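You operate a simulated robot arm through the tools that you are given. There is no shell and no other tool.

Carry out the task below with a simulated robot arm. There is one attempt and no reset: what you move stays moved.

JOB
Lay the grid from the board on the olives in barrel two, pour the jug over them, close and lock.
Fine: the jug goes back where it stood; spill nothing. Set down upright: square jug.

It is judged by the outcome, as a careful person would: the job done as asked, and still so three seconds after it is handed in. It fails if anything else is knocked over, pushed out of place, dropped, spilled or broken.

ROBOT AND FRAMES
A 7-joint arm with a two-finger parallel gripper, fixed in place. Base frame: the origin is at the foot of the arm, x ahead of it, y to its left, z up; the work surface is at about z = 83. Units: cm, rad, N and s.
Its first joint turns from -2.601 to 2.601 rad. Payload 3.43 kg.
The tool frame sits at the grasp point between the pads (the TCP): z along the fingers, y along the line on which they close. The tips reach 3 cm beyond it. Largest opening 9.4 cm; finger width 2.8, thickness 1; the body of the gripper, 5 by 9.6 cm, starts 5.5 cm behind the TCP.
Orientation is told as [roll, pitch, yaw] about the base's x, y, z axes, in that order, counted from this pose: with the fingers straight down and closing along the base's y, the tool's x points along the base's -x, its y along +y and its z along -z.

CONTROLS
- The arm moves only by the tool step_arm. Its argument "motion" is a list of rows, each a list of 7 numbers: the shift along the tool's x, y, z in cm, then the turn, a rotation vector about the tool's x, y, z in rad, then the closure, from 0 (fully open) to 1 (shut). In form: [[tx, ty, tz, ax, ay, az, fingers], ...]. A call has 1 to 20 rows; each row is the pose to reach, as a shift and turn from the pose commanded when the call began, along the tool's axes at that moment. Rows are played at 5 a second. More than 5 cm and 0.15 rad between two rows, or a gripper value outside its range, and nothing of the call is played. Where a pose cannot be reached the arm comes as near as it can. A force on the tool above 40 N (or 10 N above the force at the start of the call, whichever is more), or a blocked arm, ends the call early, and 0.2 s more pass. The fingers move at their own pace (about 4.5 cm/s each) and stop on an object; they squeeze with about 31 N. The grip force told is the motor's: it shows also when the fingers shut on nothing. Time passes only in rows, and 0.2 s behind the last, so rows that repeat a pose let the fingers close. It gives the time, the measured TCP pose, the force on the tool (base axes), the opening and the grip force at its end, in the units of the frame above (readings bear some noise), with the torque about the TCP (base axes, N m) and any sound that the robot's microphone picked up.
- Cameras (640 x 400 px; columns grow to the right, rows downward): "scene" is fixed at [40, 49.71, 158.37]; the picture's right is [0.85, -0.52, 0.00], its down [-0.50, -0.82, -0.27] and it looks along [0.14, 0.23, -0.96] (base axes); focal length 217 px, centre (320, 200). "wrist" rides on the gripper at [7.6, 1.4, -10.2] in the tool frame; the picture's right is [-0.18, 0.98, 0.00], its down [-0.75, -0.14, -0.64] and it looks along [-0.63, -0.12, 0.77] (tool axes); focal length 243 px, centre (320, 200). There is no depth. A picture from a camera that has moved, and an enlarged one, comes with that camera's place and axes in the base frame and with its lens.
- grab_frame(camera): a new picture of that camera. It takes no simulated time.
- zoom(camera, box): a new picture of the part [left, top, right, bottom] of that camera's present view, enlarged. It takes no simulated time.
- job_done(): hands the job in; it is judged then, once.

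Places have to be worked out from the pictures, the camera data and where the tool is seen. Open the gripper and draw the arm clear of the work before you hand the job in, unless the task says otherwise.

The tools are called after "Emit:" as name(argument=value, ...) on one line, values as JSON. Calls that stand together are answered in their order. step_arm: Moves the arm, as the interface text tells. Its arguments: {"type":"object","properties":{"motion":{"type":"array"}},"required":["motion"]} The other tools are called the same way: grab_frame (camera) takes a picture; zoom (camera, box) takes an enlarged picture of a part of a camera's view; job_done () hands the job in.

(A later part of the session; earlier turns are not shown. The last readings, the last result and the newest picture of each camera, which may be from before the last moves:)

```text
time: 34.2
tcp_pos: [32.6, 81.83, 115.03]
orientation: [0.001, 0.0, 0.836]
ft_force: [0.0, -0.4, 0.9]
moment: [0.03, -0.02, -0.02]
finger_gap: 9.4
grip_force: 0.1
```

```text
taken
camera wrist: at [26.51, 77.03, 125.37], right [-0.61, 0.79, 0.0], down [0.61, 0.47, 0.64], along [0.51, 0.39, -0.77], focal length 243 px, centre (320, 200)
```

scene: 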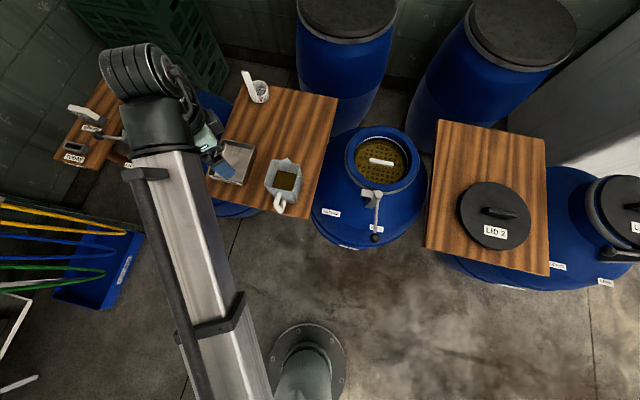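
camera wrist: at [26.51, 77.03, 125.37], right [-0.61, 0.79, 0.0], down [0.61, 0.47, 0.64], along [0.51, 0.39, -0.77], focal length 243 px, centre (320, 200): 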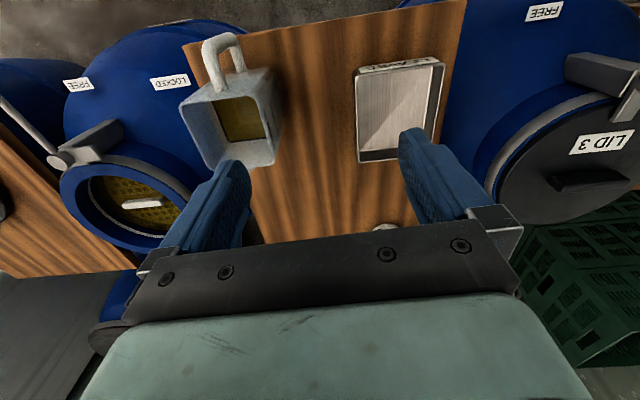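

Before committing to a grasp, I want to know which pouring pose the arm can make. I'll go empty-handed above the barrel and test turning and tilting there.

Emit:
step_arm(motion=[[-2.1, -3.8, -1, 0, 0, 0, 0], [-4.2, -7.6, -2, 0, 0, 0, 0], [-6.3, -11.4, -3, 0, 0, 0, 0], [-8.4, -15.2, -4, 0, 0, 0, 0], [-10.5, -19, -5, 0, 0, 0, 0], [-12.6, -22.8, -5, 0, 0, 0, 0], [-14.7, -26.6, -5, 0, 0, 0, 0], [-16.8, -30.4, -5, 0, 0, 0, 0], [-18.9, -34.2, -5, 0, 0, 0, 0], [-21, -38, -5, 0, 0, 0, 0], [-23.7, -42, -5, 0, 0, 0, 0]])

```text
time: 36.6
tcp_pos: [79.87, 70.96, 119.95]
orientation: [0.0, -0.003, 0.836]
ft_force: [-0.5, -0.1, -0.2]
moment: [0.02, -0.02, 0.01]
finger_gap: 9.4
grip_force: 0.0
```

Turning the wrist toward yaw ≈ -2.1 to find its limit.

Emit:
step_arm(motion=[[0, 0, 0, 0, 0, 0.148, 0], [0, 0, 0, 0, 0, 0.296, 0], [0, 0, 0, 0, 0, 0.444, 0], [0, 0, 0, 0, 0, 0.592, 0], [0, 0, 0, 0, 0, 0.74, 0], [0, 0, 0, 0, 0, 0.888, 0], [0, 0, 0, 0, 0, 1.036, 0], [0, 0, 0, 0, 0, 1.184, 0], [0, 0, 0, 0, 0, 1.332, 0], [0, 0, 0, 0, 0, 1.48, 0], [0, 0, 0, 0, 0, 1.628, 0], [0, 0, 0, 0, 0, 1.776, 0], [0, 0, 0, 0, 0, 1.924, 0], [0, 0, 0, 0, 0, 2.072, 0], [0, 0, 0, 0, 0, 2.22, 0], [0, 0, 0, 0, 0, 2.368, 0], [0, 0, 0, 0, 0, 2.516, 0], [0, 0, 0, 0, 0, 2.664, 0], [0, 0, 0, 0, 0, 2.812, 0], [0, 0, 0, 0, 0, 2.95, 0]])

Emit:
grab_frame(camera="wrist")

Emit:
grab_frame(camera="scene")

```text
time: 40.8
tcp_pos: [79.75, 71.02, 120.03]
orientation: [0.002, 0.0, -2.116]
ft_force: [-0.1, 0.0, -0.6]
moment: [0.0, -0.01, 0.0]
finger_gap: 9.41
grip_force: 0.2
```

```text
taken
camera wrist: at [84.86, 76.79, 130.41], right [0.74, -0.67, 0.0], down [-0.51, -0.57, 0.64], along [-0.43, -0.48, -0.77], focal length 243 px, centre (320, 200)
```

wrist: 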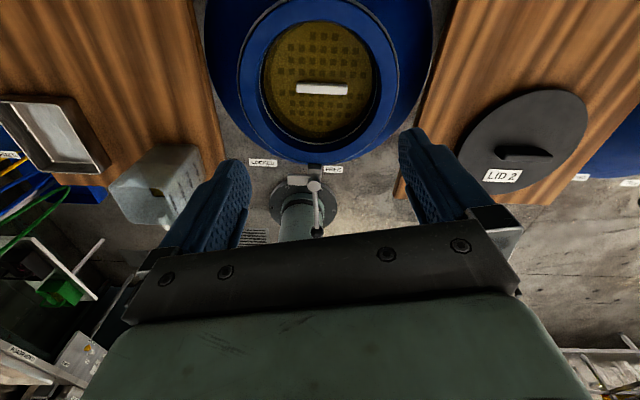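

```text
taken
```

scene: 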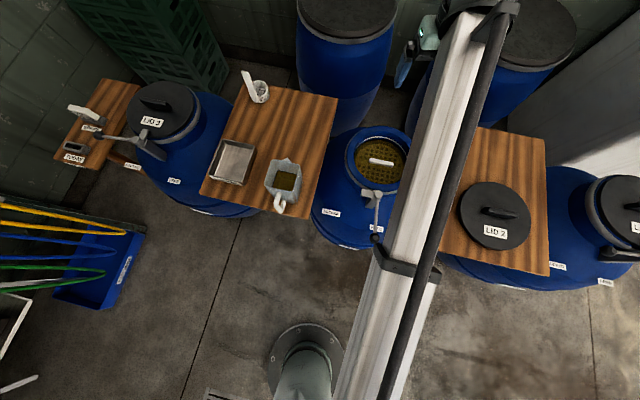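

The wrist turns that far without trouble. Now testing the pouring tilt (about the closing axis) empty-handed, fingers swinging outward.

Emit:
step_arm(motion=[[0, 0, 0, 0, 0.148, 0, 0], [0, 0, 0, 0, 0.296, 0, 0], [0, 0, 0, 0, 0.444, 0, 0], [0, 0, 0, 0, 0.592, 0, 0], [0, 0, 0, 0, 0.74, 0, 0], [0, 0, 0, 0, 0.888, 0, 0], [0, 0, 0, 0, 1.036, 0, 0], [0, 0, 0, 0, 1.184, 0, 0], [0, 0, 0, 0, 1.332, 0, 0], [0, 0, 0, 0, 1.48, 0, 0], [0, 0, 0, 0, 1.628, 0, 0], [0, 0, 0, 0, 1.776, 0, 0], [0, 0, 0, 0, 1.92, 0, 0]])

Emit:
grab_frame(camera="scene")

Emit:
grab_frame(camera="wrist")

```text
time: 43.6
tcp_pos: [79.73, 71.13, 120.09]
orientation: [3.13, 1.222, 1.013]
ft_force: [0.0, 0.2, 0.1]
moment: [0.02, 0.01, 0.04]
finger_gap: 9.41
grip_force: 0.0
```

```text
taken
```

scene: 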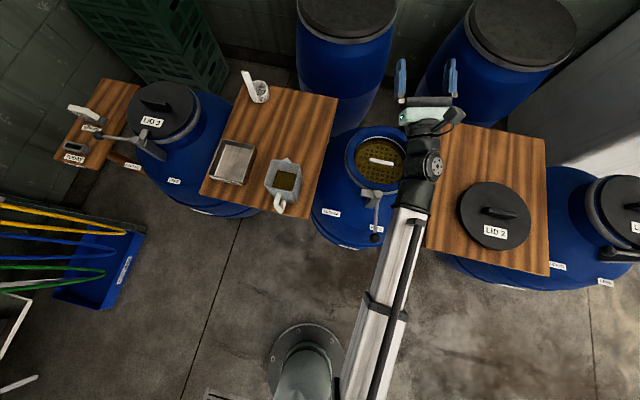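

```text
taken
camera wrist: at [74.58, 59.88, 123.79], right [0.87, -0.46, -0.17], down [-0.3, -0.22, -0.93], along [0.39, 0.86, -0.33], focal length 243 px, centre (320, 200)
```

wrist: 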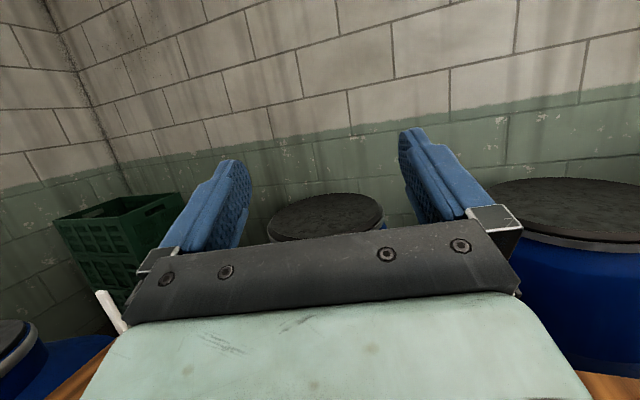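

A 110° tilt works. I'll also test lowering this pose to the real pouring height (z ≈ 106), with the wrist staying clear of the barrel.

Emit:
step_arm(motion=[[-3.8, 0, -1.37, 0, 0, 0, 0], [-7.5, 0, -2.74, 0, 0, 0, 0], [-10.3, 0, -3.76, 0, 0, 0, 0], [-13.2, 0, -4.8, 0, 0, 0, 0]])

Emit:
grab_frame(camera="scene")

```text
time: 44.6
tcp_pos: [79.73, 71.24, 106.08]
orientation: [3.141, 1.221, 1.025]
ft_force: [0.0, 0.1, 0.5]
moment: [0.01, 0.01, -0.04]
finger_gap: 9.41
grip_force: 0.1
```

```text
taken
```

scene: 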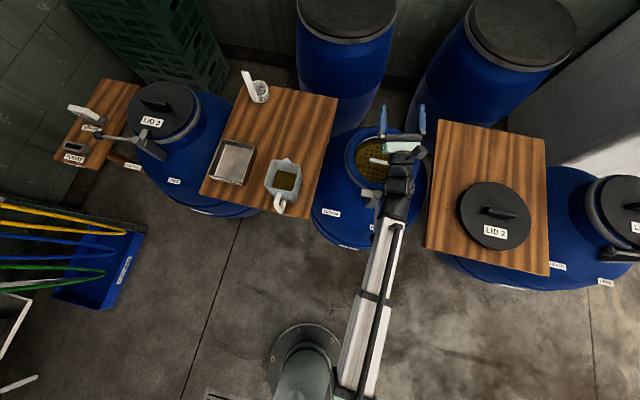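

The pose is reachable and clear. Now reversing: rise, untilt, and turn the wrist back.

Emit:
step_arm(motion=[[3.8, 0, 1.37, 0, 0, 0, 0], [7.5, 0, 2.74, 0, 0, 0, 0], [10.3, 0, 3.76, 0, 0, 0, 0], [13.2, 0, 4.8, 0, 0, 0, 0], [13.2, 0, 4.8, 0, -0.148, 0, 0], [13.2, 0, 4.8, 0, -0.296, 0, 0], [13.2, 0, 4.8, 0, -0.444, 0, 0], [13.2, 0, 4.8, 0, -0.592, 0, 0], [13.2, 0, 4.8, 0, -0.74, 0, 0], [13.2, 0, 4.8, 0, -0.888, 0, 0], [13.2, 0, 4.8, 0, -1.036, 0, 0], [13.2, 0, 4.8, 0, -1.184, 0, 0], [13.2, 0, 4.8, 0, -1.332, 0, 0], [13.2, 0, 4.8, 0, -1.48, 0, 0], [13.2, 0, 4.8, 0, -1.628, 0, 0], [13.2, 0, 4.8, 0, -1.776, 0, 0], [13.2, 0, 4.8, 0, -1.92, 0, 0]])

Emit:
step_arm(motion=[[0, 0, 0, 0, 0, -0.148, 0], [0, 0, 0, 0, 0, -0.296, 0], [0, 0, 0, 0, 0, -0.444, 0], [0, 0, 0, 0, 0, -0.592, 0], [0, 0, 0, 0, 0, -0.74, 0], [0, 0, 0, 0, 0, -0.888, 0], [0, 0, 0, 0, 0, -1.036, 0], [0, 0, 0, 0, 0, -1.184, 0], [0, 0, 0, 0, 0, -1.332, 0], [0, 0, 0, 0, 0, -1.48, 0], [0, 0, 0, 0, 0, -1.628, 0], [0, 0, 0, 0, 0, -1.776, 0], [0, 0, 0, 0, 0, -1.924, 0], [0, 0, 0, 0, 0, -2.072, 0], [0, 0, 0, 0, 0, -2.22, 0], [0, 0, 0, 0, 0, -2.368, 0], [0, 0, 0, 0, 0, -2.516, 0], [0, 0, 0, 0, 0, -2.664, 0], [0, 0, 0, 0, 0, -2.812, 0], [0, 0, 0, 0, 0, -2.95, 0]])

```text
time: 48.2
tcp_pos: [79.63, 71.07, 120.22]
orientation: [0.002, -0.002, -2.114]
ft_force: [-0.3, -0.3, 0.8]
moment: [-0.01, 0.0, 0.01]
finger_gap: 9.39
grip_force: 0.1
```

```text
time: 52.4
tcp_pos: [79.72, 71.01, 120.16]
orientation: [0.001, 0.0, 0.837]
ft_force: [0.2, -0.2, -0.7]
moment: [0.01, -0.02, 0.04]
finger_gap: 9.4
grip_force: 0.1
```

Back at yaw 0.837. Moving above the jug at z ≈ 113 to check the alignment.

Emit:
step_arm(motion=[[2.3, 3.4, 0, 0, 0, 0, 0], [4.6, 6.8, 0, 0, 0, 0, 0], [6.9, 10.2, 0, 0, 0, 0, 0], [9.2, 13.6, 0, 0, 0, 0, 0], [11.5, 17, 0, 0, 0, 0, 0], [13.8, 20.4, 0, 0, 0, 0, 0], [16.1, 23.8, 2, 0, 0, 0, 0], [18.4, 27.2, 4, 0, 0, 0, 0], [20.6, 30.7, 7, 0, 0, 0, 0]])

Emit:
grab_frame(camera="wrist")

Emit:
zoom(camera="scene", box=[220, 120, 340, 240])

```text
refused: row 9 steps farther than a row can; nothing moved
```

```text
taken
camera wrist: at [73.5, 66.35, 130.4], right [-0.61, 0.79, 0.0], down [0.61, 0.47, 0.64], along [0.51, 0.39, -0.77], focal length 243 px, centre (320, 200)
```

wrist: 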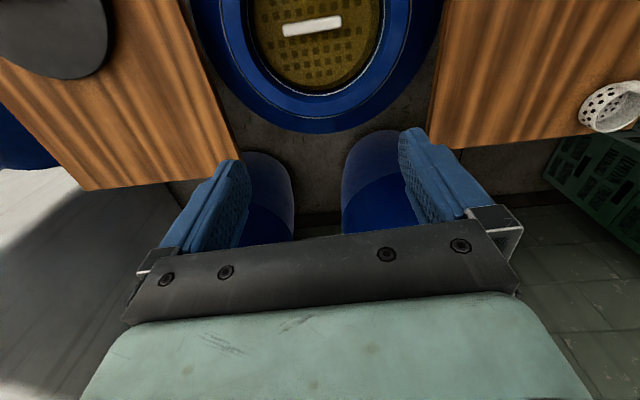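

```text
3.33 times, centred on (280, 180) of scene
camera zoom: at [40.0, 49.71, 158.37], right [0.85, -0.52, 0.0], down [-0.5, -0.82, -0.27], along [0.14, 0.23, -0.96], focal length 725 px, centre (453, 267)
```

zoom: 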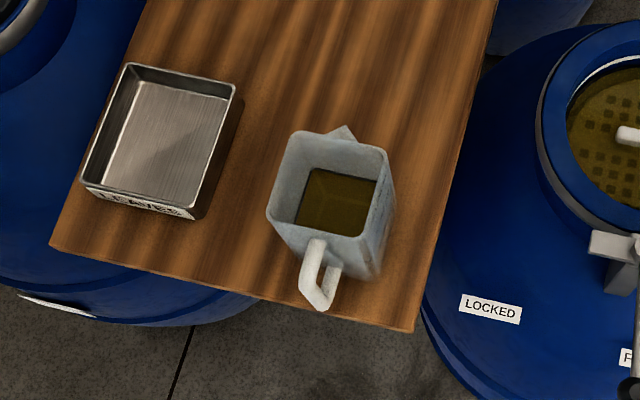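

One step was too long again; resending with an extra row.

Emit:
step_arm(motion=[[2.3, 3.4, 0, 0, 0, 0, 0], [4.6, 6.8, 0, 0, 0, 0, 0], [6.9, 10.2, 0, 0, 0, 0, 0], [9.2, 13.6, 0, 0, 0, 0, 0], [11.5, 17, 0, 0, 0, 0, 0], [13.8, 20.4, 0, 0, 0, 0, 0], [16.1, 23.8, 1.5, 0, 0, 0, 0], [18.4, 27.2, 3, 0, 0, 0, 0], [20, 29.8, 5, 0, 0, 0, 0], [20.6, 30.7, 7, 0, 0, 0, 0]])

Emit:
grab_frame(camera="wrist")

Emit:
zoom(camera="scene", box=[220, 120, 340, 240])

```text
time: 54.6
tcp_pos: [42.99, 76.41, 113.18]
orientation: [-0.002, -0.002, 0.834]
ft_force: [0.5, 0.2, 0.6]
moment: [-0.02, 0.01, -0.01]
finger_gap: 9.4
grip_force: 0.0
```

```text
taken
camera wrist: at [36.91, 71.76, 123.4], right [-0.6, 0.8, 0.0], down [0.61, 0.46, 0.64], along [0.51, 0.39, -0.77], focal length 243 px, centre (320, 200)
```

wrist: 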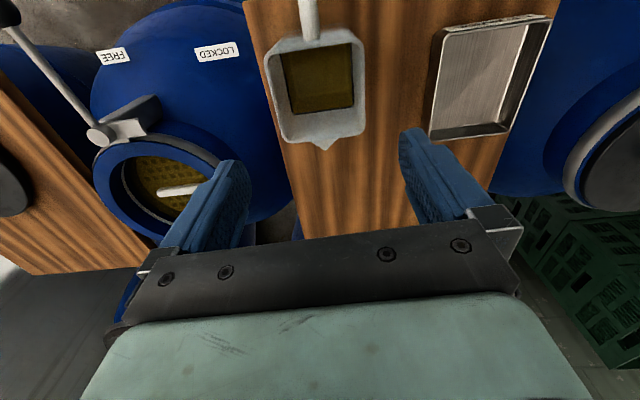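

```text
3.33 times, centred on (280, 180) of scene
camera zoom: at [40.0, 49.71, 158.37], right [0.85, -0.52, 0.0], down [-0.5, -0.82, -0.27], along [0.14, 0.23, -0.96], focal length 725 px, centre (453, 267)
```

zoom: 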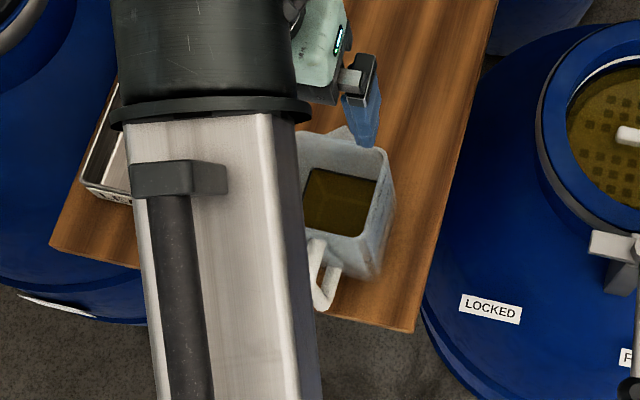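

Emit:
zoom(camera="wrist", box=[235, 0, 395, 160])

```text
2.50 times, centred on (315, 80) of wrist
camera zoom: at [36.91, 71.76, 123.4], right [-0.6, 0.8, 0.0], down [0.61, 0.46, 0.64], along [0.51, 0.39, -0.77], focal length 606 px, centre (332, 500)
```

zoom: 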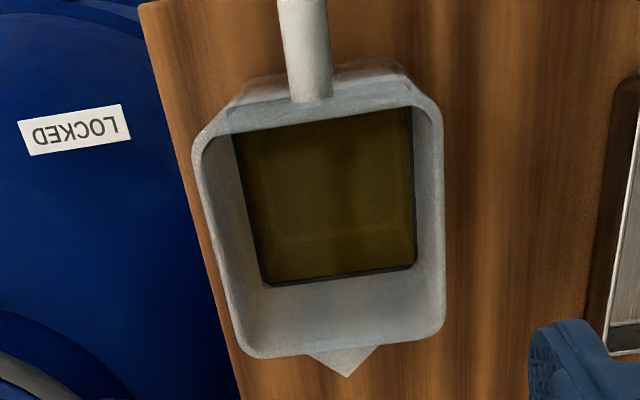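

From this clean top view the rim is about 8.9 cm square, yaw ≈ 0.766, and its centre lies within 0.2 cm of my TCP. I'll correct the yaw by 0.068, and come down so the fingertips hover ~2.5 cm above the rim.

Emit:
step_arm(motion=[[-0.15, -0.1, 2, 0, 0, 0.068, 0], [-0.15, -0.1, 5, 0, 0, 0.068, 0], [-0.15, -0.1, 8, 0, 0, 0.068, 0], [-0.15, -0.1, 9.5, 0, 0, 0.068, 0], [-0.15, -0.1, 9.5, 0, 0, 0.068, 0]])

Emit:
grab_frame(camera="wrist")

Emit:
zoom(camera="scene", box=[220, 120, 340, 240])

```text
time: 55.8
tcp_pos: [43.04, 76.46, 103.51]
orientation: [-0.001, 0.0, 0.768]
ft_force: [0.2, 0.2, 0.5]
moment: [-0.01, 0.01, 0.0]
finger_gap: 9.4
grip_force: 0.0
```

```text
taken
camera wrist: at [36.72, 72.06, 113.88], right [-0.55, 0.84, 0.0], down [0.64, 0.42, 0.64], along [0.54, 0.35, -0.77], focal length 243 px, centre (320, 200)
```

wrist: 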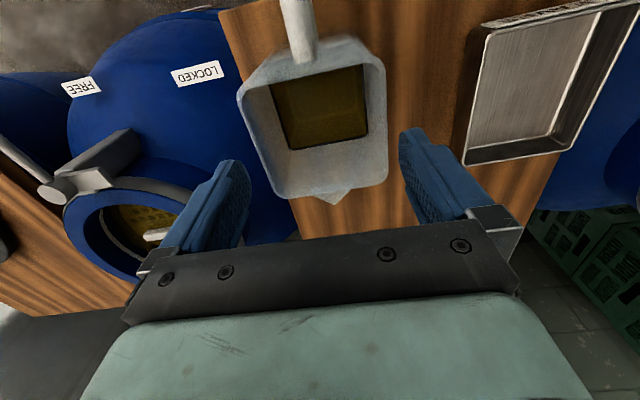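

```text
3.33 times, centred on (280, 180) of scene
camera zoom: at [40.0, 49.71, 158.37], right [0.85, -0.52, 0.0], down [-0.5, -0.82, -0.27], along [0.14, 0.23, -0.96], focal length 725 px, centre (453, 267)
```

zoom: 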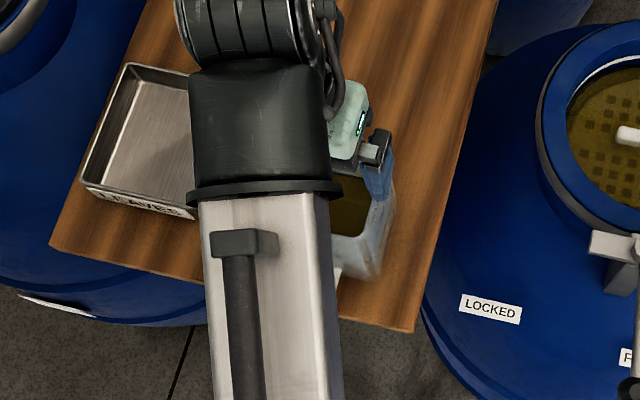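

Emit:
zoom(camera="wrist", box=[200, 0, 450, 230])

```text
1.74 times, centred on (325, 115) of wrist
camera zoom: at [36.72, 72.06, 113.88], right [-0.55, 0.84, 0.0], down [0.64, 0.42, 0.64], along [0.54, 0.35, -0.77], focal length 422 px, centre (311, 348)
```

zoom: 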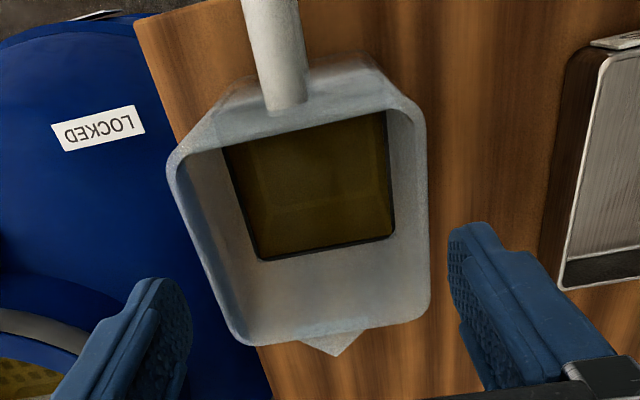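

Yaw alignment is within half a degree and the centre is within ~0.1 cm; clearance is ~0.2–0.25 cm per side. I'll lower the tips to just above the rim where jug and fingers can be compared directly.

Emit:
step_arm(motion=[[-0.3, 0.05, 0.8, 0, 0, 0, 0], [-0.3, 0.05, 1.7, 0, 0, 0, 0], [-0.3, 0.05, 1.7, 0, 0, 0, 0]])

Emit:
zoom(camera="wrist", box=[200, 0, 450, 230])

Emit:
zoom(camera="scene", box=[260, 130, 330, 200])

```text
time: 56.6
tcp_pos: [43.29, 76.68, 102.06]
orientation: [0.0, 0.0, 0.766]
ft_force: [-0.4, -0.1, 0.3]
moment: [0.0, 0.01, 0.03]
finger_gap: 9.4
grip_force: 0.1
```

```text
1.74 times, centred on (325, 115) of wrist
camera zoom: at [36.88, 72.34, 112.2], right [-0.55, 0.84, 0.0], down [0.64, 0.42, 0.64], along [0.54, 0.35, -0.77], focal length 422 px, centre (311, 348)
```

zoom: 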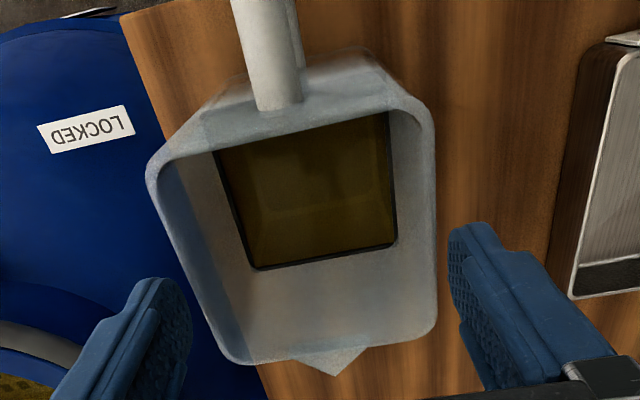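

```text
5.71 times, centred on (295, 165) of scene
camera zoom: at [40.0, 49.71, 158.37], right [0.85, -0.52, 0.0], down [-0.5, -0.82, -0.27], along [0.14, 0.23, -0.96], focal length 1242 px, centre (463, 400)
```

zoom: 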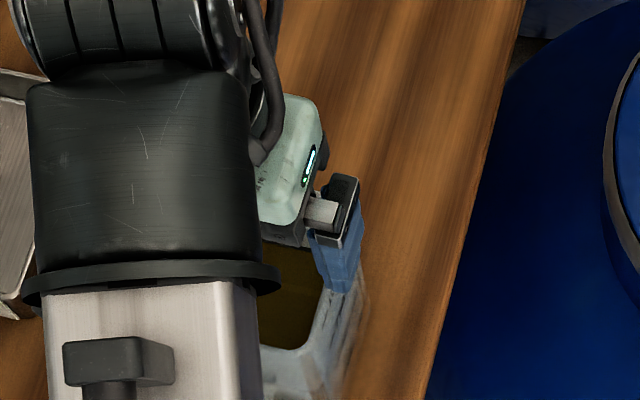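

Centred to within ~0.1 cm by this view too. Lowering in small steps past the rim, checking force each time.

Emit:
step_arm(motion=[[0, 0, 0.4, 0, 0, 0, 0], [0, 0, 0.8, 0, 0, 0, 0], [0, 0, 0.8, 0, 0, 0, 0]])

Emit:
zoom(camera="wrist", box=[180, 60, 460, 260])

```text
time: 57.4
tcp_pos: [43.51, 76.67, 101.12]
orientation: [-0.001, 0.001, 0.766]
ft_force: [0.3, -0.5, -1.6]
moment: [-0.03, 0.0, 0.01]
finger_gap: 9.39
grip_force: 0.0
```

```text
2.00 times, centred on (320, 160) of wrist
camera zoom: at [36.97, 72.38, 111.37], right [-0.55, 0.84, 0.0], down [0.64, 0.42, 0.64], along [0.54, 0.35, -0.77], focal length 485 px, centre (320, 280)
```

zoom: 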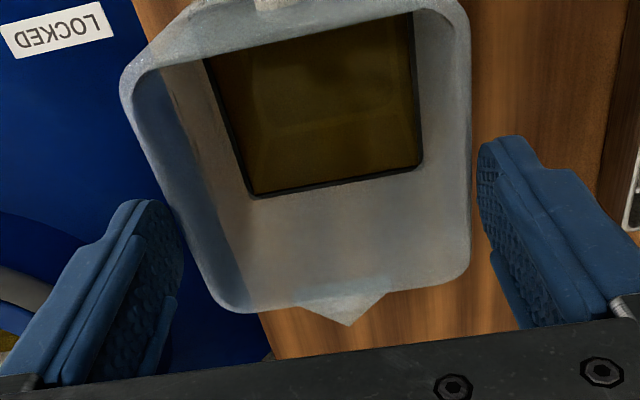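

Both sides show a similar ~0.3 cm gap. Continuing down past the rim.

Emit:
step_arm(motion=[[0, 0, 0.4, 0, 0, 0, 0], [0, 0, 0.8, 0, 0, 0, 0], [0, 0, 1.2, 0, 0, 0, 0]])

Emit:
zoom(camera="wrist", box=[180, 60, 460, 260])

```text
time: 58.2
tcp_pos: [43.45, 76.76, 100.06]
orientation: [0.0, 0.001, 0.767]
ft_force: [0.2, 0.3, 0.3]
moment: [0.02, 0.03, 0.01]
finger_gap: 9.4
grip_force: 0.0
```

```text
2.00 times, centred on (320, 160) of wrist
camera zoom: at [37.0, 72.48, 110.2], right [-0.55, 0.84, 0.0], down [0.64, 0.42, 0.64], along [0.54, 0.35, -0.77], focal length 485 px, centre (320, 280)
```

zoom: 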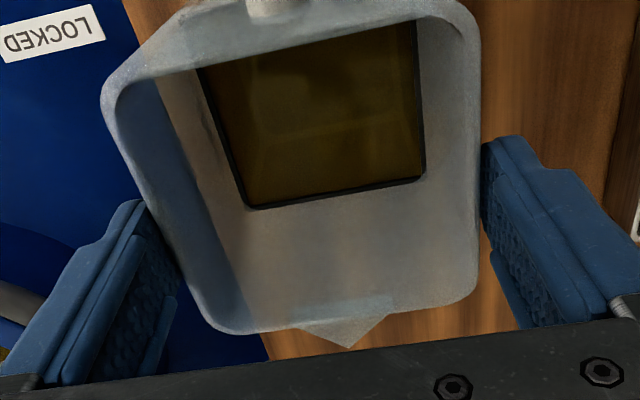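

No contact force; the rim is now between the fingers. Continuing down gently.

Emit:
step_arm(motion=[[0, 0, 0.5, 0, 0, 0, 0], [0, 0, 1, 0, 0, 0, 0], [0, 0, 1.5, 0, 0, 0, 0], [0, 0, 2, 0, 0, 0, 0]])

Emit:
zoom(camera="wrist", box=[180, 60, 460, 260])

```text
time: 59.0
tcp_pos: [43.49, 76.89, 99.07]
orientation: [-0.001, -0.006, 0.765]
ft_force: [-0.8, -3.3, 11.4]
moment: [-0.47, -0.28, -0.12]
finger_gap: 9.44
grip_force: 0.1
stopped in row 4: the force on the tool passed its limit at 50 N (the readings are from after the stop); the commanded pose is now the measured one
```

```text
2.00 times, centred on (320, 160) of wrist
camera zoom: at [37.03, 72.52, 109.17], right [-0.55, 0.84, 0.0], down [0.64, 0.42, 0.65], along [0.54, 0.35, -0.76], focal length 485 px, centre (320, 280)
```

zoom: 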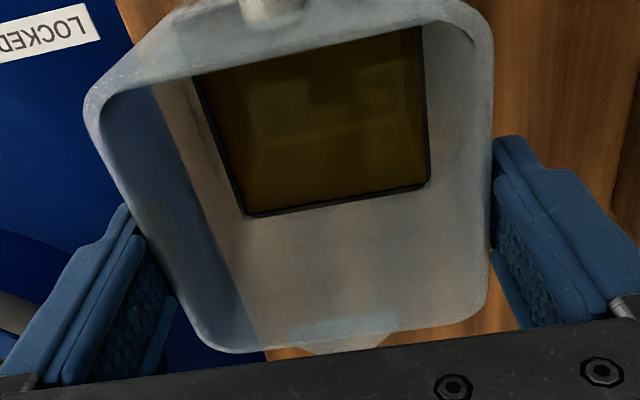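

Contact: the moment points to the left finger (tool −y side) bearing on the jug's wall. I'll back up 2.5 cm, then re-examine.

Emit:
step_arm(motion=[[0, 0, -1, 0, 0, 0, 0], [0, 0, -2, 0, 0, 0, 0], [0, 0, -3, 0, 0, 0, 0], [0, 0, -3, 0, 0, 0, 0]])

Emit:
zoom(camera="wrist", box=[180, 0, 460, 260])

Emit:
zoom(camera="scene", box=[240, 140, 330, 230])

```text
time: 60.0
tcp_pos: [43.44, 76.99, 101.81]
orientation: [-0.001, -0.006, 0.768]
ft_force: [-0.3, 0.2, 0.4]
moment: [-0.03, 0.0, 0.01]
finger_gap: 9.4
grip_force: 0.0
```

```text
1.54 times, centred on (320, 130) of wrist
camera zoom: at [36.97, 72.59, 112.03], right [-0.55, 0.84, 0.0], down [0.64, 0.42, 0.65], along [0.54, 0.35, -0.76], focal length 373 px, centre (320, 308)
```

zoom: 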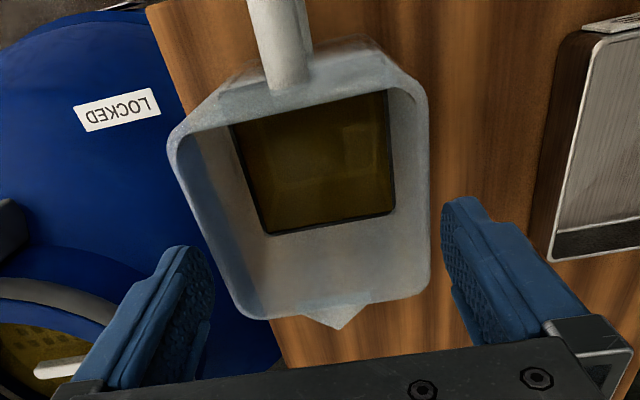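

```text
4.44 times, centred on (285, 185) of scene
camera zoom: at [40.0, 49.71, 158.37], right [0.85, -0.52, 0.0], down [-0.5, -0.82, -0.27], along [0.14, 0.23, -0.96], focal length 966 px, centre (476, 267)
```

zoom: 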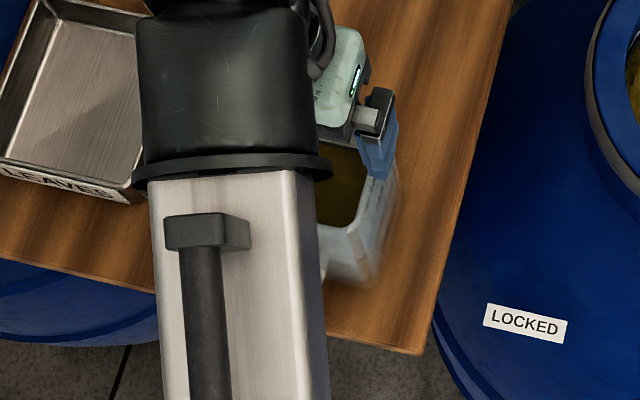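

The jug hasn't moved (centre still ≈ (43.13, 76.53)). My TCP is about 0.4 cm off along tool x and perhaps slightly off in y; I'll correct by (+0.4, −0.15), level the tool, and try again gently.

Emit:
step_arm(motion=[[0.4, -0.15, 0, -0.004, 0.004, 0, 0], [0.4, -0.15, 0.8, -0.004, 0.004, 0, 0], [0.4, -0.15, 1.6, -0.004, 0.004, 0, 0], [0.4, -0.15, 2.0, -0.004, 0.004, 0, 0]])

Emit:
zoom(camera="wrist", box=[180, 60, 460, 260])

```text
time: 60.7
tcp_pos: [43.32, 76.54, 101.29]
orientation: [0.007, -0.007, 0.767]
ft_force: [-0.7, -3.8, 14.2]
moment: [0.33, 0.55, 0.28]
finger_gap: 9.31
grip_force: 0.0
stopped in row 3: the force on the tool passed its limit at 54 N (the readings are from after the stop); the commanded pose is now the measured one
```

```text
2.00 times, centred on (320, 160) of wrist
camera zoom: at [36.89, 72.11, 111.68], right [-0.55, 0.84, 0.01], down [0.64, 0.41, 0.65], along [0.54, 0.36, -0.76], focal length 485 px, centre (320, 280)
```

zoom: 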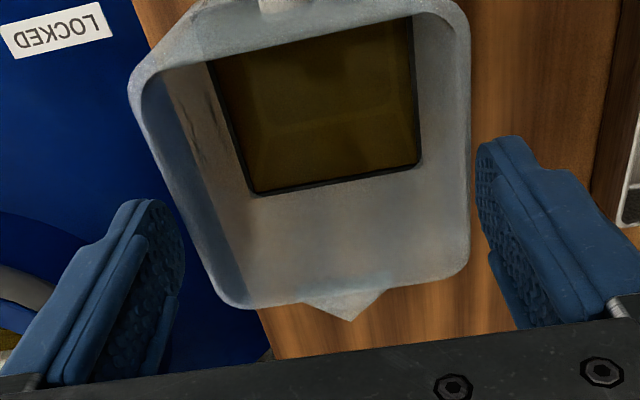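

Now the right finger touched the rim top (rim confirmed at z ≈ 98.2), so the sideways window is only about ±0.2 cm. Backing off 3 cm and examining the fingers' shape before deciding on this grip.

Emit:
step_arm(motion=[[0, 0, -1, 0, 0, 0, 0], [0, 0, -3, 0, 0, 0, 0], [0, 0, -5, 0, 0, 0, 0], [0, 0, -5, 0, 0, 0, 0]])

Emit:
zoom(camera="wrist", box=[380, 100, 540, 260])

Emit:
zoom(camera="wrist", box=[130, 120, 290, 280])

Emit:
zoom(camera="scene", box=[240, 140, 330, 230])

```text
time: 61.7
tcp_pos: [43.36, 76.61, 106.37]
orientation: [0.009, -0.005, 0.765]
ft_force: [-0.9, -1.2, -0.2]
moment: [0.0, 0.01, -0.01]
finger_gap: 9.41
grip_force: 0.0
```

```text
2.50 times, centred on (460, 180) of wrist
camera zoom: at [36.93, 72.13, 116.61], right [-0.55, 0.84, 0.01], down [0.64, 0.41, 0.65], along [0.54, 0.36, -0.76], focal length 606 px, centre (-30, 250)
```

zoom: 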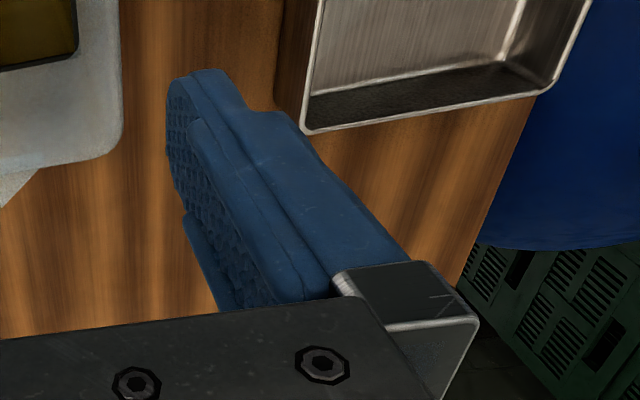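

```text
2.50 times, centred on (210, 200) of wrist
camera zoom: at [36.93, 72.13, 116.61], right [-0.55, 0.84, 0.01], down [0.64, 0.41, 0.65], along [0.54, 0.36, -0.76], focal length 606 px, centre (595, 200)
```

zoom: 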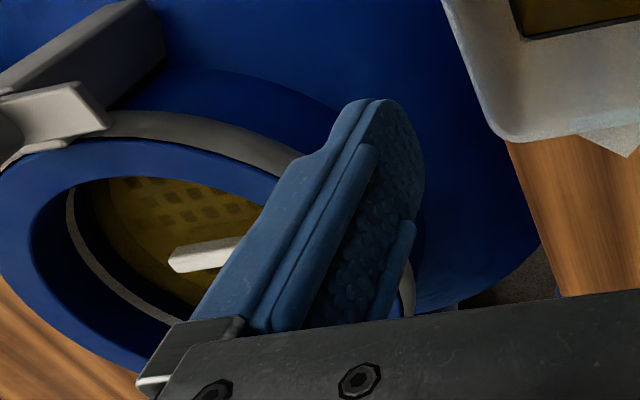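

```text
4.44 times, centred on (285, 185) of scene
camera zoom: at [40.0, 49.71, 158.37], right [0.85, -0.52, 0.0], down [-0.5, -0.82, -0.27], along [0.14, 0.23, -0.96], focal length 966 px, centre (476, 267)
```

zoom: 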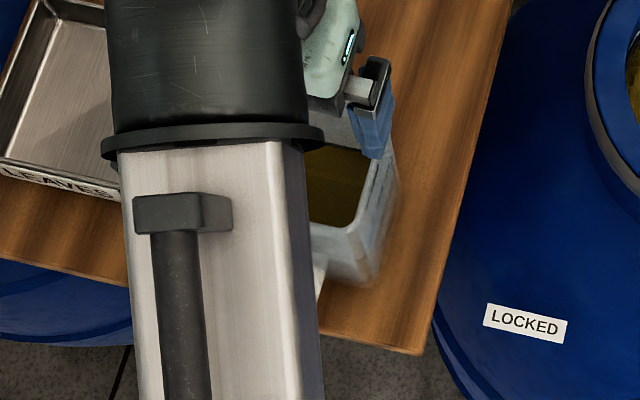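

The zoom explains it: the pads carry raised side rails starting ~2 cm above the tips, so an 8.9 cm body won't fit deeper. A better grip: pinch one side wall (the side facing the barrel), one finger inside and one outside, which takes the wall ~5 cm deep above the brine level (≈ z 92) with the load hanging below. I'll move over that wall with the gap set to ~3 cm and the tool leaned to match the wall's slight taper.

Emit:
step_arm(motion=[[0.2, -1.5, 0, -0.01, 0.005, 0, 0.3], [0.4, -3, 0, -0.02, 0.01, 0, 0.6], [0.5, -4.04, 0, -0.027, 0.01, 0, 0.68], [0.5, -4.04, 0, -0.027, 0.01, 0, 0.68], [0.5, -4.04, 0, -0.027, 0.01, 0, 0.68]])

Emit:
grab_frame(camera="wrist")

Emit:
zoom(camera="scene", box=[240, 130, 340, 230])

```text
time: 62.9
tcp_pos: [45.76, 73.22, 106.28]
orientation: [0.035, 0.005, 0.766]
ft_force: [-0.5, -0.1, 0.4]
moment: [0.02, 0.0, 0.03]
finger_gap: 3.01
grip_force: 0.0
```

```text
taken
camera wrist: at [39.73, 68.72, 116.69], right [-0.55, 0.84, 0.03], down [0.66, 0.41, 0.63], along [0.52, 0.37, -0.77], focal length 243 px, centre (320, 200)
```

wrist: 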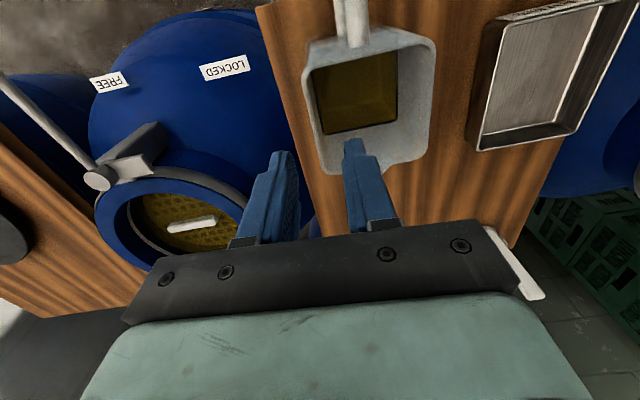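

```text
4.00 times, centred on (290, 180) of scene
camera zoom: at [40.0, 49.71, 158.37], right [0.85, -0.52, 0.0], down [-0.5, -0.82, -0.27], along [0.14, 0.23, -0.96], focal length 870 px, centre (440, 280)
```

zoom: 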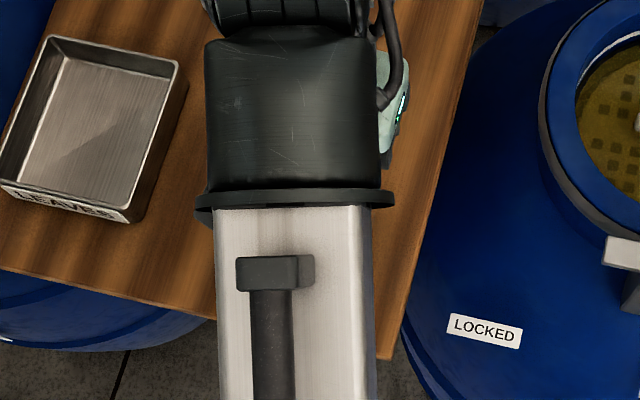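

The fingers straddle the wall. I remove a small unintended pitch (−0.02) and lower so the tips are ~1 cm above the rim.

Emit:
step_arm(motion=[[0, 0, 1.5, 0, -0.02, 0, 0.68], [0, 0, 3, 0, -0.02, 0, 0.68], [0, 0, 4, 0, -0.02, 0, 0.68], [0, 0, 4, 0, -0.02, 0, 0.68]])

Emit:
zoom(camera="wrist", box=[200, 0, 450, 230])

```text
time: 63.9
tcp_pos: [45.61, 73.45, 102.38]
orientation: [0.035, -0.016, 0.765]
ft_force: [0.1, 0.3, -0.5]
moment: [0.04, 0.0, -0.02]
finger_gap: 3.02
grip_force: 0.1
```

```text
1.74 times, centred on (325, 115) of wrist
camera zoom: at [39.29, 68.8, 112.49], right [-0.55, 0.84, 0.04], down [0.65, 0.4, 0.65], along [0.53, 0.38, -0.76], focal length 422 px, centre (311, 348)
```

zoom: 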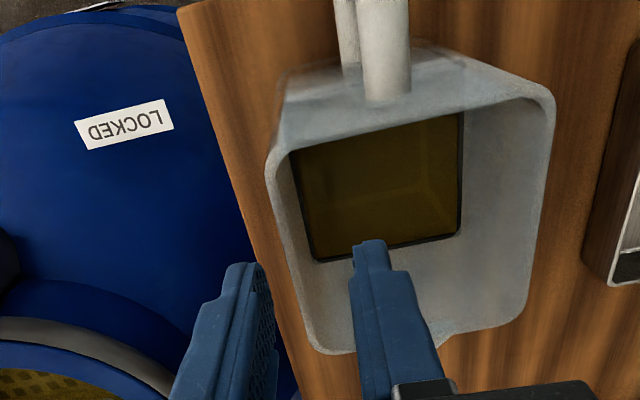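

Understanding the angle convention (roll/pitch are before yaw), I undo the pitch error and lower the fingers around the wall to TCP z ≈ 97.

Emit:
step_arm(motion=[[0, -0.15, 0, -0.0, 0.016, 0, 0.68], [0, -0.15, 1, 0.0, 0.016, 0, 0.68], [0, -0.15, 2, 0.0, 0.016, 0, 0.68], [0, -0.15, 3, 0.0, 0.016, 0, 0.68]])

Emit:
zoom(camera="wrist", box=[200, 0, 450, 230])

```text
time: 64.9
tcp_pos: [45.59, 73.35, 99.26]
orientation: [0.036, -0.001, 0.767]
ft_force: [-0.3, -1.2, -0.4]
moment: [-0.02, -0.01, 0.04]
finger_gap: 3.03
grip_force: 0.1
```

```text
1.74 times, centred on (325, 115) of wrist
camera zoom: at [39.54, 68.72, 109.6], right [-0.55, 0.84, 0.03], down [0.66, 0.4, 0.64], along [0.52, 0.37, -0.77], focal length 422 px, centre (311, 348)
```

zoom: 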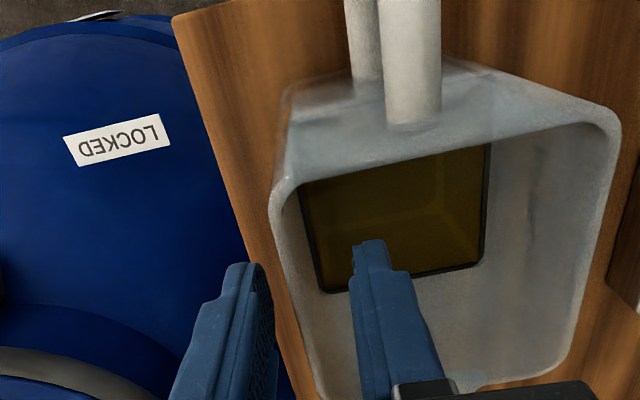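

The wall is centred between the fingers to within a millimetre. Lowering 2.2 cm more and closing.

Emit:
step_arm(motion=[[0, 0, 1, 0, 0, 0, 0.68], [0, 0, 2.0, 0, 0, 0, 0.68], [0, 0, 2.2, 0, 0, 0, 0.68], [0, 0, 2.2, 0, 0, 0, 0.8], [0, 0, 2.2, 0, 0, 0, 0.9], [0, 0, 2.2, 0, 0, 0, 1], [0, 0, 2.2, 0, 0, 0, 1], [0, 0, 2.2, 0, 0, 0, 1]])

Emit:
grab_frame(camera="wrist")

Emit:
zoom(camera="scene", box=[240, 130, 340, 230])

```text
time: 66.7
tcp_pos: [45.74, 73.32, 97.07]
orientation: [0.034, 0.0, 0.766]
ft_force: [-0.2, -1.6, -0.5]
moment: [-0.52, -0.23, 0.02]
finger_gap: 0.89
grip_force: 30.8
```

```text
taken
camera wrist: at [39.5, 68.8, 107.39], right [-0.55, 0.84, 0.03], down [0.66, 0.41, 0.64], along [0.52, 0.37, -0.77], focal length 243 px, centre (320, 200)
```

wrist: 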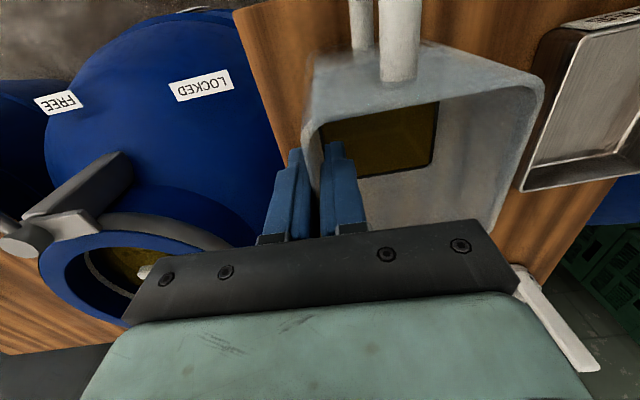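

```text
4.00 times, centred on (290, 180) of scene
camera zoom: at [40.0, 49.71, 158.37], right [0.85, -0.52, 0.0], down [-0.5, -0.82, -0.27], along [0.14, 0.23, -0.96], focal length 870 px, centre (440, 280)
```

zoom: 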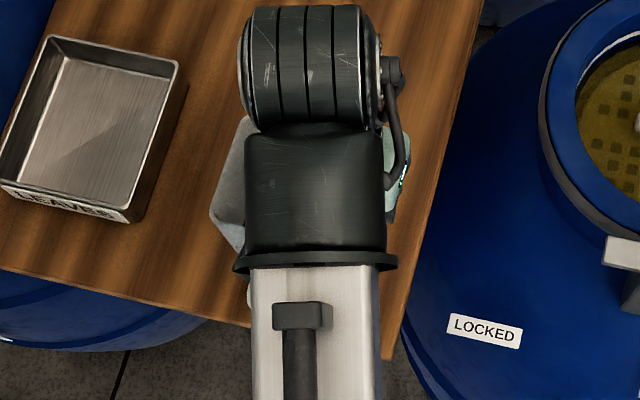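

The wall is held (gap 0.9, 31 N), but there's a 0.5 N·m twist about the tool's x axis: my lean was a bit too much. I'll relax it by turning back 0.02 rad and read the moment.

Emit:
step_arm(motion=[[0, 0, 0, 0.01, 0, 0, 1], [0, 0, 0, 0.02, 0, 0, 1], [0, 0, 0, 0.02, 0, 0, 1]])

```text
time: 67.5
tcp_pos: [45.66, 73.38, 97.01]
orientation: [0.013, 0.001, 0.766]
ft_force: [-1.1, -1.5, 0.6]
moment: [-0.41, -0.18, -0.02]
finger_gap: 0.85
grip_force: 31.9
```

The twist decreased a little; continuing another 0.02 rad in the same direction to see the trend.

Emit:
step_arm(motion=[[0, 0, 0, 0.01, 0, 0, 1], [0, 0, 0, 0.02, 0, 0, 1], [0, 0, 0, 0.02, 0, 0, 1]])

Emit:
zoom(camera="wrist", box=[240, 0, 560, 240])

```text
time: 68.3
tcp_pos: [45.74, 73.39, 97.07]
orientation: [-0.006, 0.0, 0.767]
ft_force: [-1.3, -0.6, -0.7]
moment: [0.03, 0.18, 0.01]
finger_gap: 0.85
grip_force: 31.2
```

```text
1.67 times, centred on (400, 120) of wrist
camera zoom: at [39.23, 69.19, 107.35], right [-0.55, 0.84, -0.01], down [0.64, 0.42, 0.64], along [0.54, 0.35, -0.77], focal length 404 px, centre (187, 333)
```

zoom: 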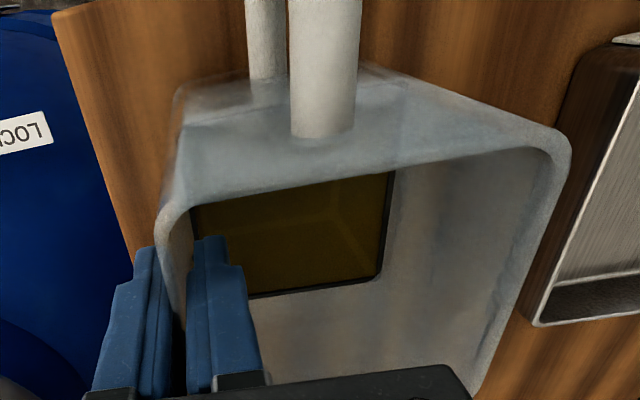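

The twist is now nearly zero — grip is flush. I'll lift slowly by 2 cm and read the weight.

Emit:
step_arm(motion=[[0, 0, 0, -0.004, 0, 0, 1], [0, 0, -0.3, -0.004, 0, 0, 1], [0, 0, -0.7, -0.004, 0, 0, 1], [0, 0, -1.2, -0.004, 0, 0, 1], [0, 0, -2, -0.004, 0, 0, 1], [0, 0, -2, -0.004, 0, 0, 1]])

Emit:
grab_frame(camera="wrist")

Emit:
grab_frame(camera="scene")

```text
time: 69.7
tcp_pos: [45.66, 73.42, 99.06]
orientation: [-0.003, 0.0, 0.766]
ft_force: [-0.2, -0.5, -6.2]
moment: [-0.18, -0.25, 0.01]
finger_gap: 0.85
grip_force: 30.7
```

```text
taken
camera wrist: at [39.27, 69.2, 109.33], right [-0.55, 0.84, 0.0], down [0.64, 0.42, 0.64], along [0.54, 0.35, -0.77], focal length 243 px, centre (320, 200)
```

wrist: 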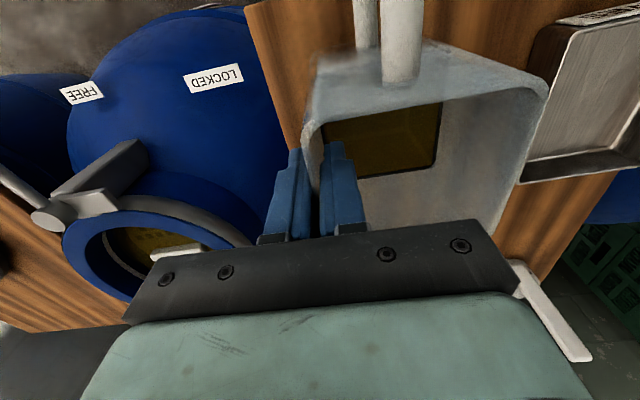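

```text
taken
```

scene: 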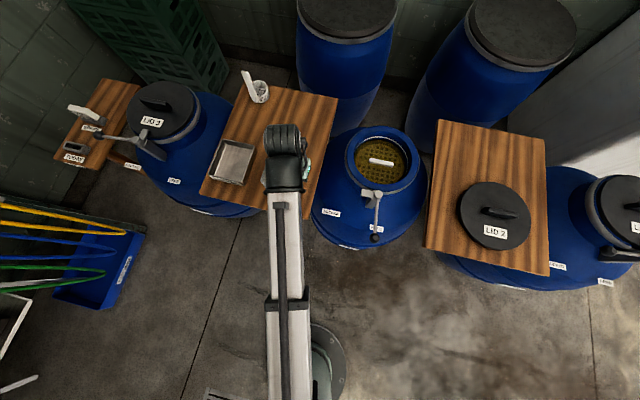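

The jug hangs steady: 6.2 N (≈ 0.63 kg), no slip. Lifting it higher, then carrying it smoothly toward the barrel.

Emit:
step_arm(motion=[[0, 0, -1, 0, 0, 0, 1], [0, 0, -3, 0, 0, 0, 1], [0, 0, -5.5, 0, 0, 0, 1], [0, 0, -8, 0, 0, 0, 1], [0, 0, -10.5, 0, 0, 0, 1], [0, 0, -13, 0, 0, 0, 1], [0, 0, -15, 0, 0, 0, 1], [0, 0, -16, 0, 0, 0, 1], [0, 0, -16, 0, 0, 0, 1]])

Emit:
step_arm(motion=[[-0.6, -0.6, 0, 0, 0, 0, 1], [-1.8, -1.8, 0, 0, 0, 0, 1], [-3.5, -3.5, 0, 0, 0, 0, 1], [-5.3, -5.3, 0, 0, 0, 0, 1], [-7.1, -7.1, 0, 0, 0, 0, 1], [-8.9, -8.9, 0, 0, 0, 0, 1], [-10.7, -10.7, 0, 0, 0, 0, 1], [-12.5, -12.4, 0, 0, 0, 0, 1], [-14.3, -14.2, 0, 0, 0, 0, 1], [-16.1, -16, 0, 0, 0, 0, 1], [-17.9, -17.7, 0, 0, 0, 0, 1], [-19.5, -19.3, 0, 0, 0, 0, 1], [-20.6, -20.4, 0, 0, 0, 0, 1], [-21.1, -20.9, 0, 0, 0, 0, 1], [-21.1, -20.9, 0, 0, 0, 0, 1]])

Emit:
grab_frame(camera="wrist")

Emit:
grab_frame(camera="scene")

```text
time: 71.7
tcp_pos: [45.71, 73.5, 114.98]
orientation: [-0.002, 0.0, 0.767]
ft_force: [0.3, 0.7, -7.2]
moment: [-0.15, -0.23, -0.01]
finger_gap: 0.84
grip_force: 30.6
```

```text
time: 74.9
tcp_pos: [75.23, 73.09, 115.09]
orientation: [-0.001, 0.0, 0.767]
ft_force: [-0.1, 0.1, -5.9]
moment: [-0.11, -0.24, -0.02]
finger_gap: 0.82
grip_force: 31.1
```

```text
taken
camera wrist: at [68.93, 68.82, 125.32], right [-0.55, 0.84, 0.0], down [0.64, 0.42, 0.64], along [0.54, 0.35, -0.77], focal length 243 px, centre (320, 200)
```

wrist: 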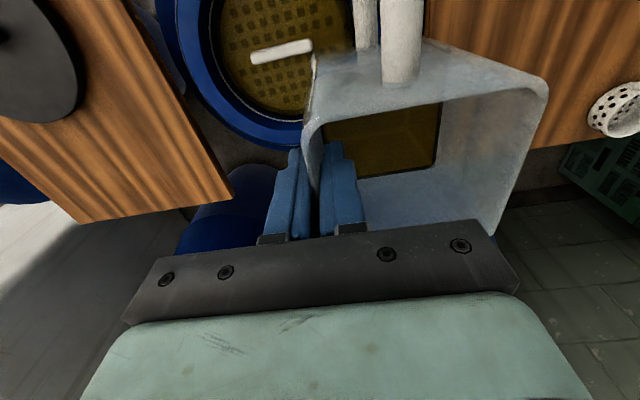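

```text
taken
```

scene: 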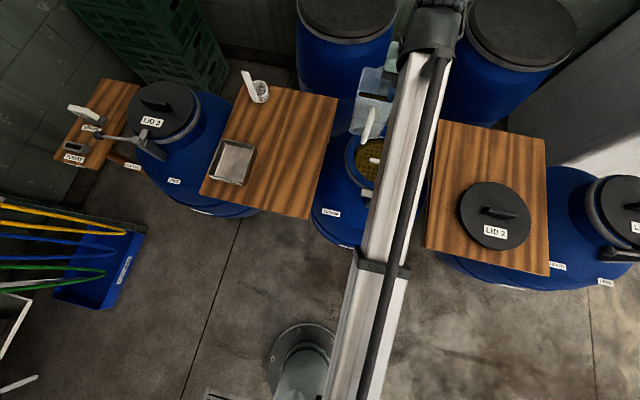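

Held steadily. Now turning the jug around slowly so that its spout faces the arm's side (yaw to ≈ −2.3).

Emit:
step_arm(motion=[[0, 0, 0, 0, 0, 0.05, 1], [0, 0, 0, 0, 0, 0.15, 1], [0, 0, 0, 0, 0, 0.28, 1], [0, 0, 0, 0, 0, 0.41, 1], [0, 0, 0, 0, 0, 0.54, 1], [0, 0, 0, 0, 0, 0.67, 1], [0, 0, 0, 0, 0, 0.8, 1], [0, 0, 0, 0, 0, 0.93, 1], [0, 0, 0, 0, 0, 1.06, 1], [0, 0, 0, 0, 0, 1.19, 1], [0, 0, 0, 0, 0, 1.32, 1], [0, 0, 0, 0, 0, 1.45, 1], [0, 0, 0, 0, 0, 1.58, 1], [0, 0, 0, 0, 0, 1.71, 1], [0, 0, 0, 0, 0, 1.84, 1], [0, 0, 0, 0, 0, 1.95, 1], [0, 0, 0, 0, 0, 2.0, 1]])

Emit:
step_arm(motion=[[0, 0, 0, 0, 0, 0.05, 1], [0, 0, 0, 0, 0, 0.15, 1], [0, 0, 0, 0, 0, 0.28, 1], [0, 0, 0, 0, 0, 0.41, 1], [0, 0, 0, 0, 0, 0.54, 1], [0, 0, 0, 0, 0, 0.67, 1], [0, 0, 0, 0, 0, 0.8, 1], [0, 0, 0, 0, 0, 0.92, 1], [0, 0, 0, 0, 0, 1.02, 1], [0, 0, 0, 0, 0, 1.07, 1], [0, 0, 0, 0, 0, 1.07, 1]])

Emit:
grab_frame(camera="wrist")

Emit:
grab_frame(camera="scene")

```text
time: 78.5
tcp_pos: [75.33, 72.89, 115.09]
orientation: [0.0, -0.003, -1.236]
ft_force: [-0.5, -0.5, -6.3]
moment: [-0.13, 0.26, -0.03]
finger_gap: 0.84
grip_force: 31.7
```

```text
time: 80.9
tcp_pos: [75.36, 73.16, 115.15]
orientation: [0.0, 0.0, -2.205]
ft_force: [-0.5, -0.1, -6.6]
moment: [0.11, 0.24, -0.03]
finger_gap: 0.84
grip_force: 31.4
out of reach, approached as far as the arm can: row 9, 10, 11
```

```text
taken
camera wrist: at [81.14, 78.32, 125.39], right [0.68, -0.73, 0.0], down [-0.56, -0.52, 0.64], along [-0.47, -0.44, -0.77], focal length 243 px, centre (320, 200)
```

wrist: 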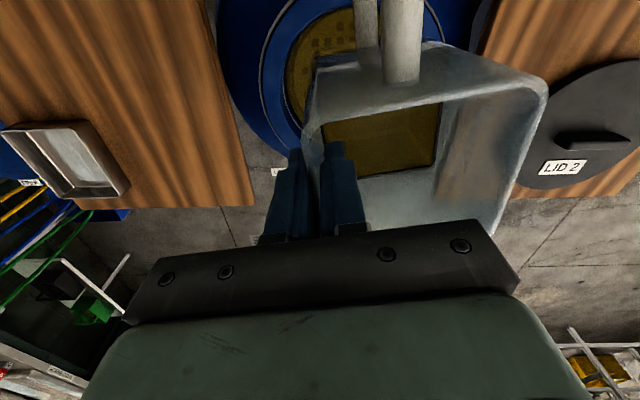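

```text
taken
```

scene: 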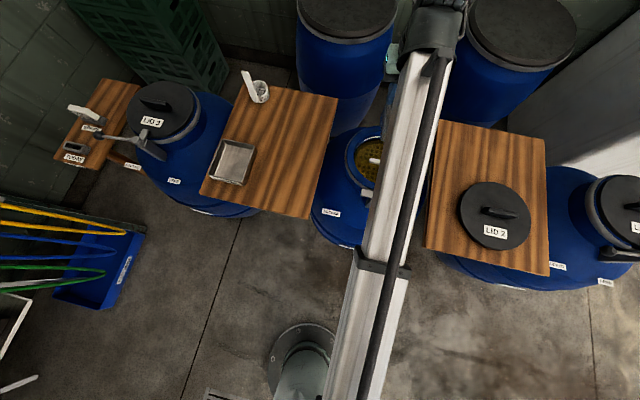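

The wrist's limit is at yaw ≈ −2.2; I back off to about −2.1, which the earlier test showed good for tilting.

Emit:
step_arm(motion=[[0, 0, 0, 0, 0, -0.06, 1], [0, 0, 0, 0, 0, -0.13, 1], [0, 0, 0, 0, 0, -0.19, 1], [0, 0, 0, 0, 0, -0.19, 1]])

```text
time: 81.9
tcp_pos: [75.49, 73.11, 115.01]
orientation: [0.002, 0.0, -2.013]
ft_force: [0.0, 0.2, -6.6]
moment: [0.06, 0.28, -0.03]
finger_gap: 0.85
grip_force: 30.8
```

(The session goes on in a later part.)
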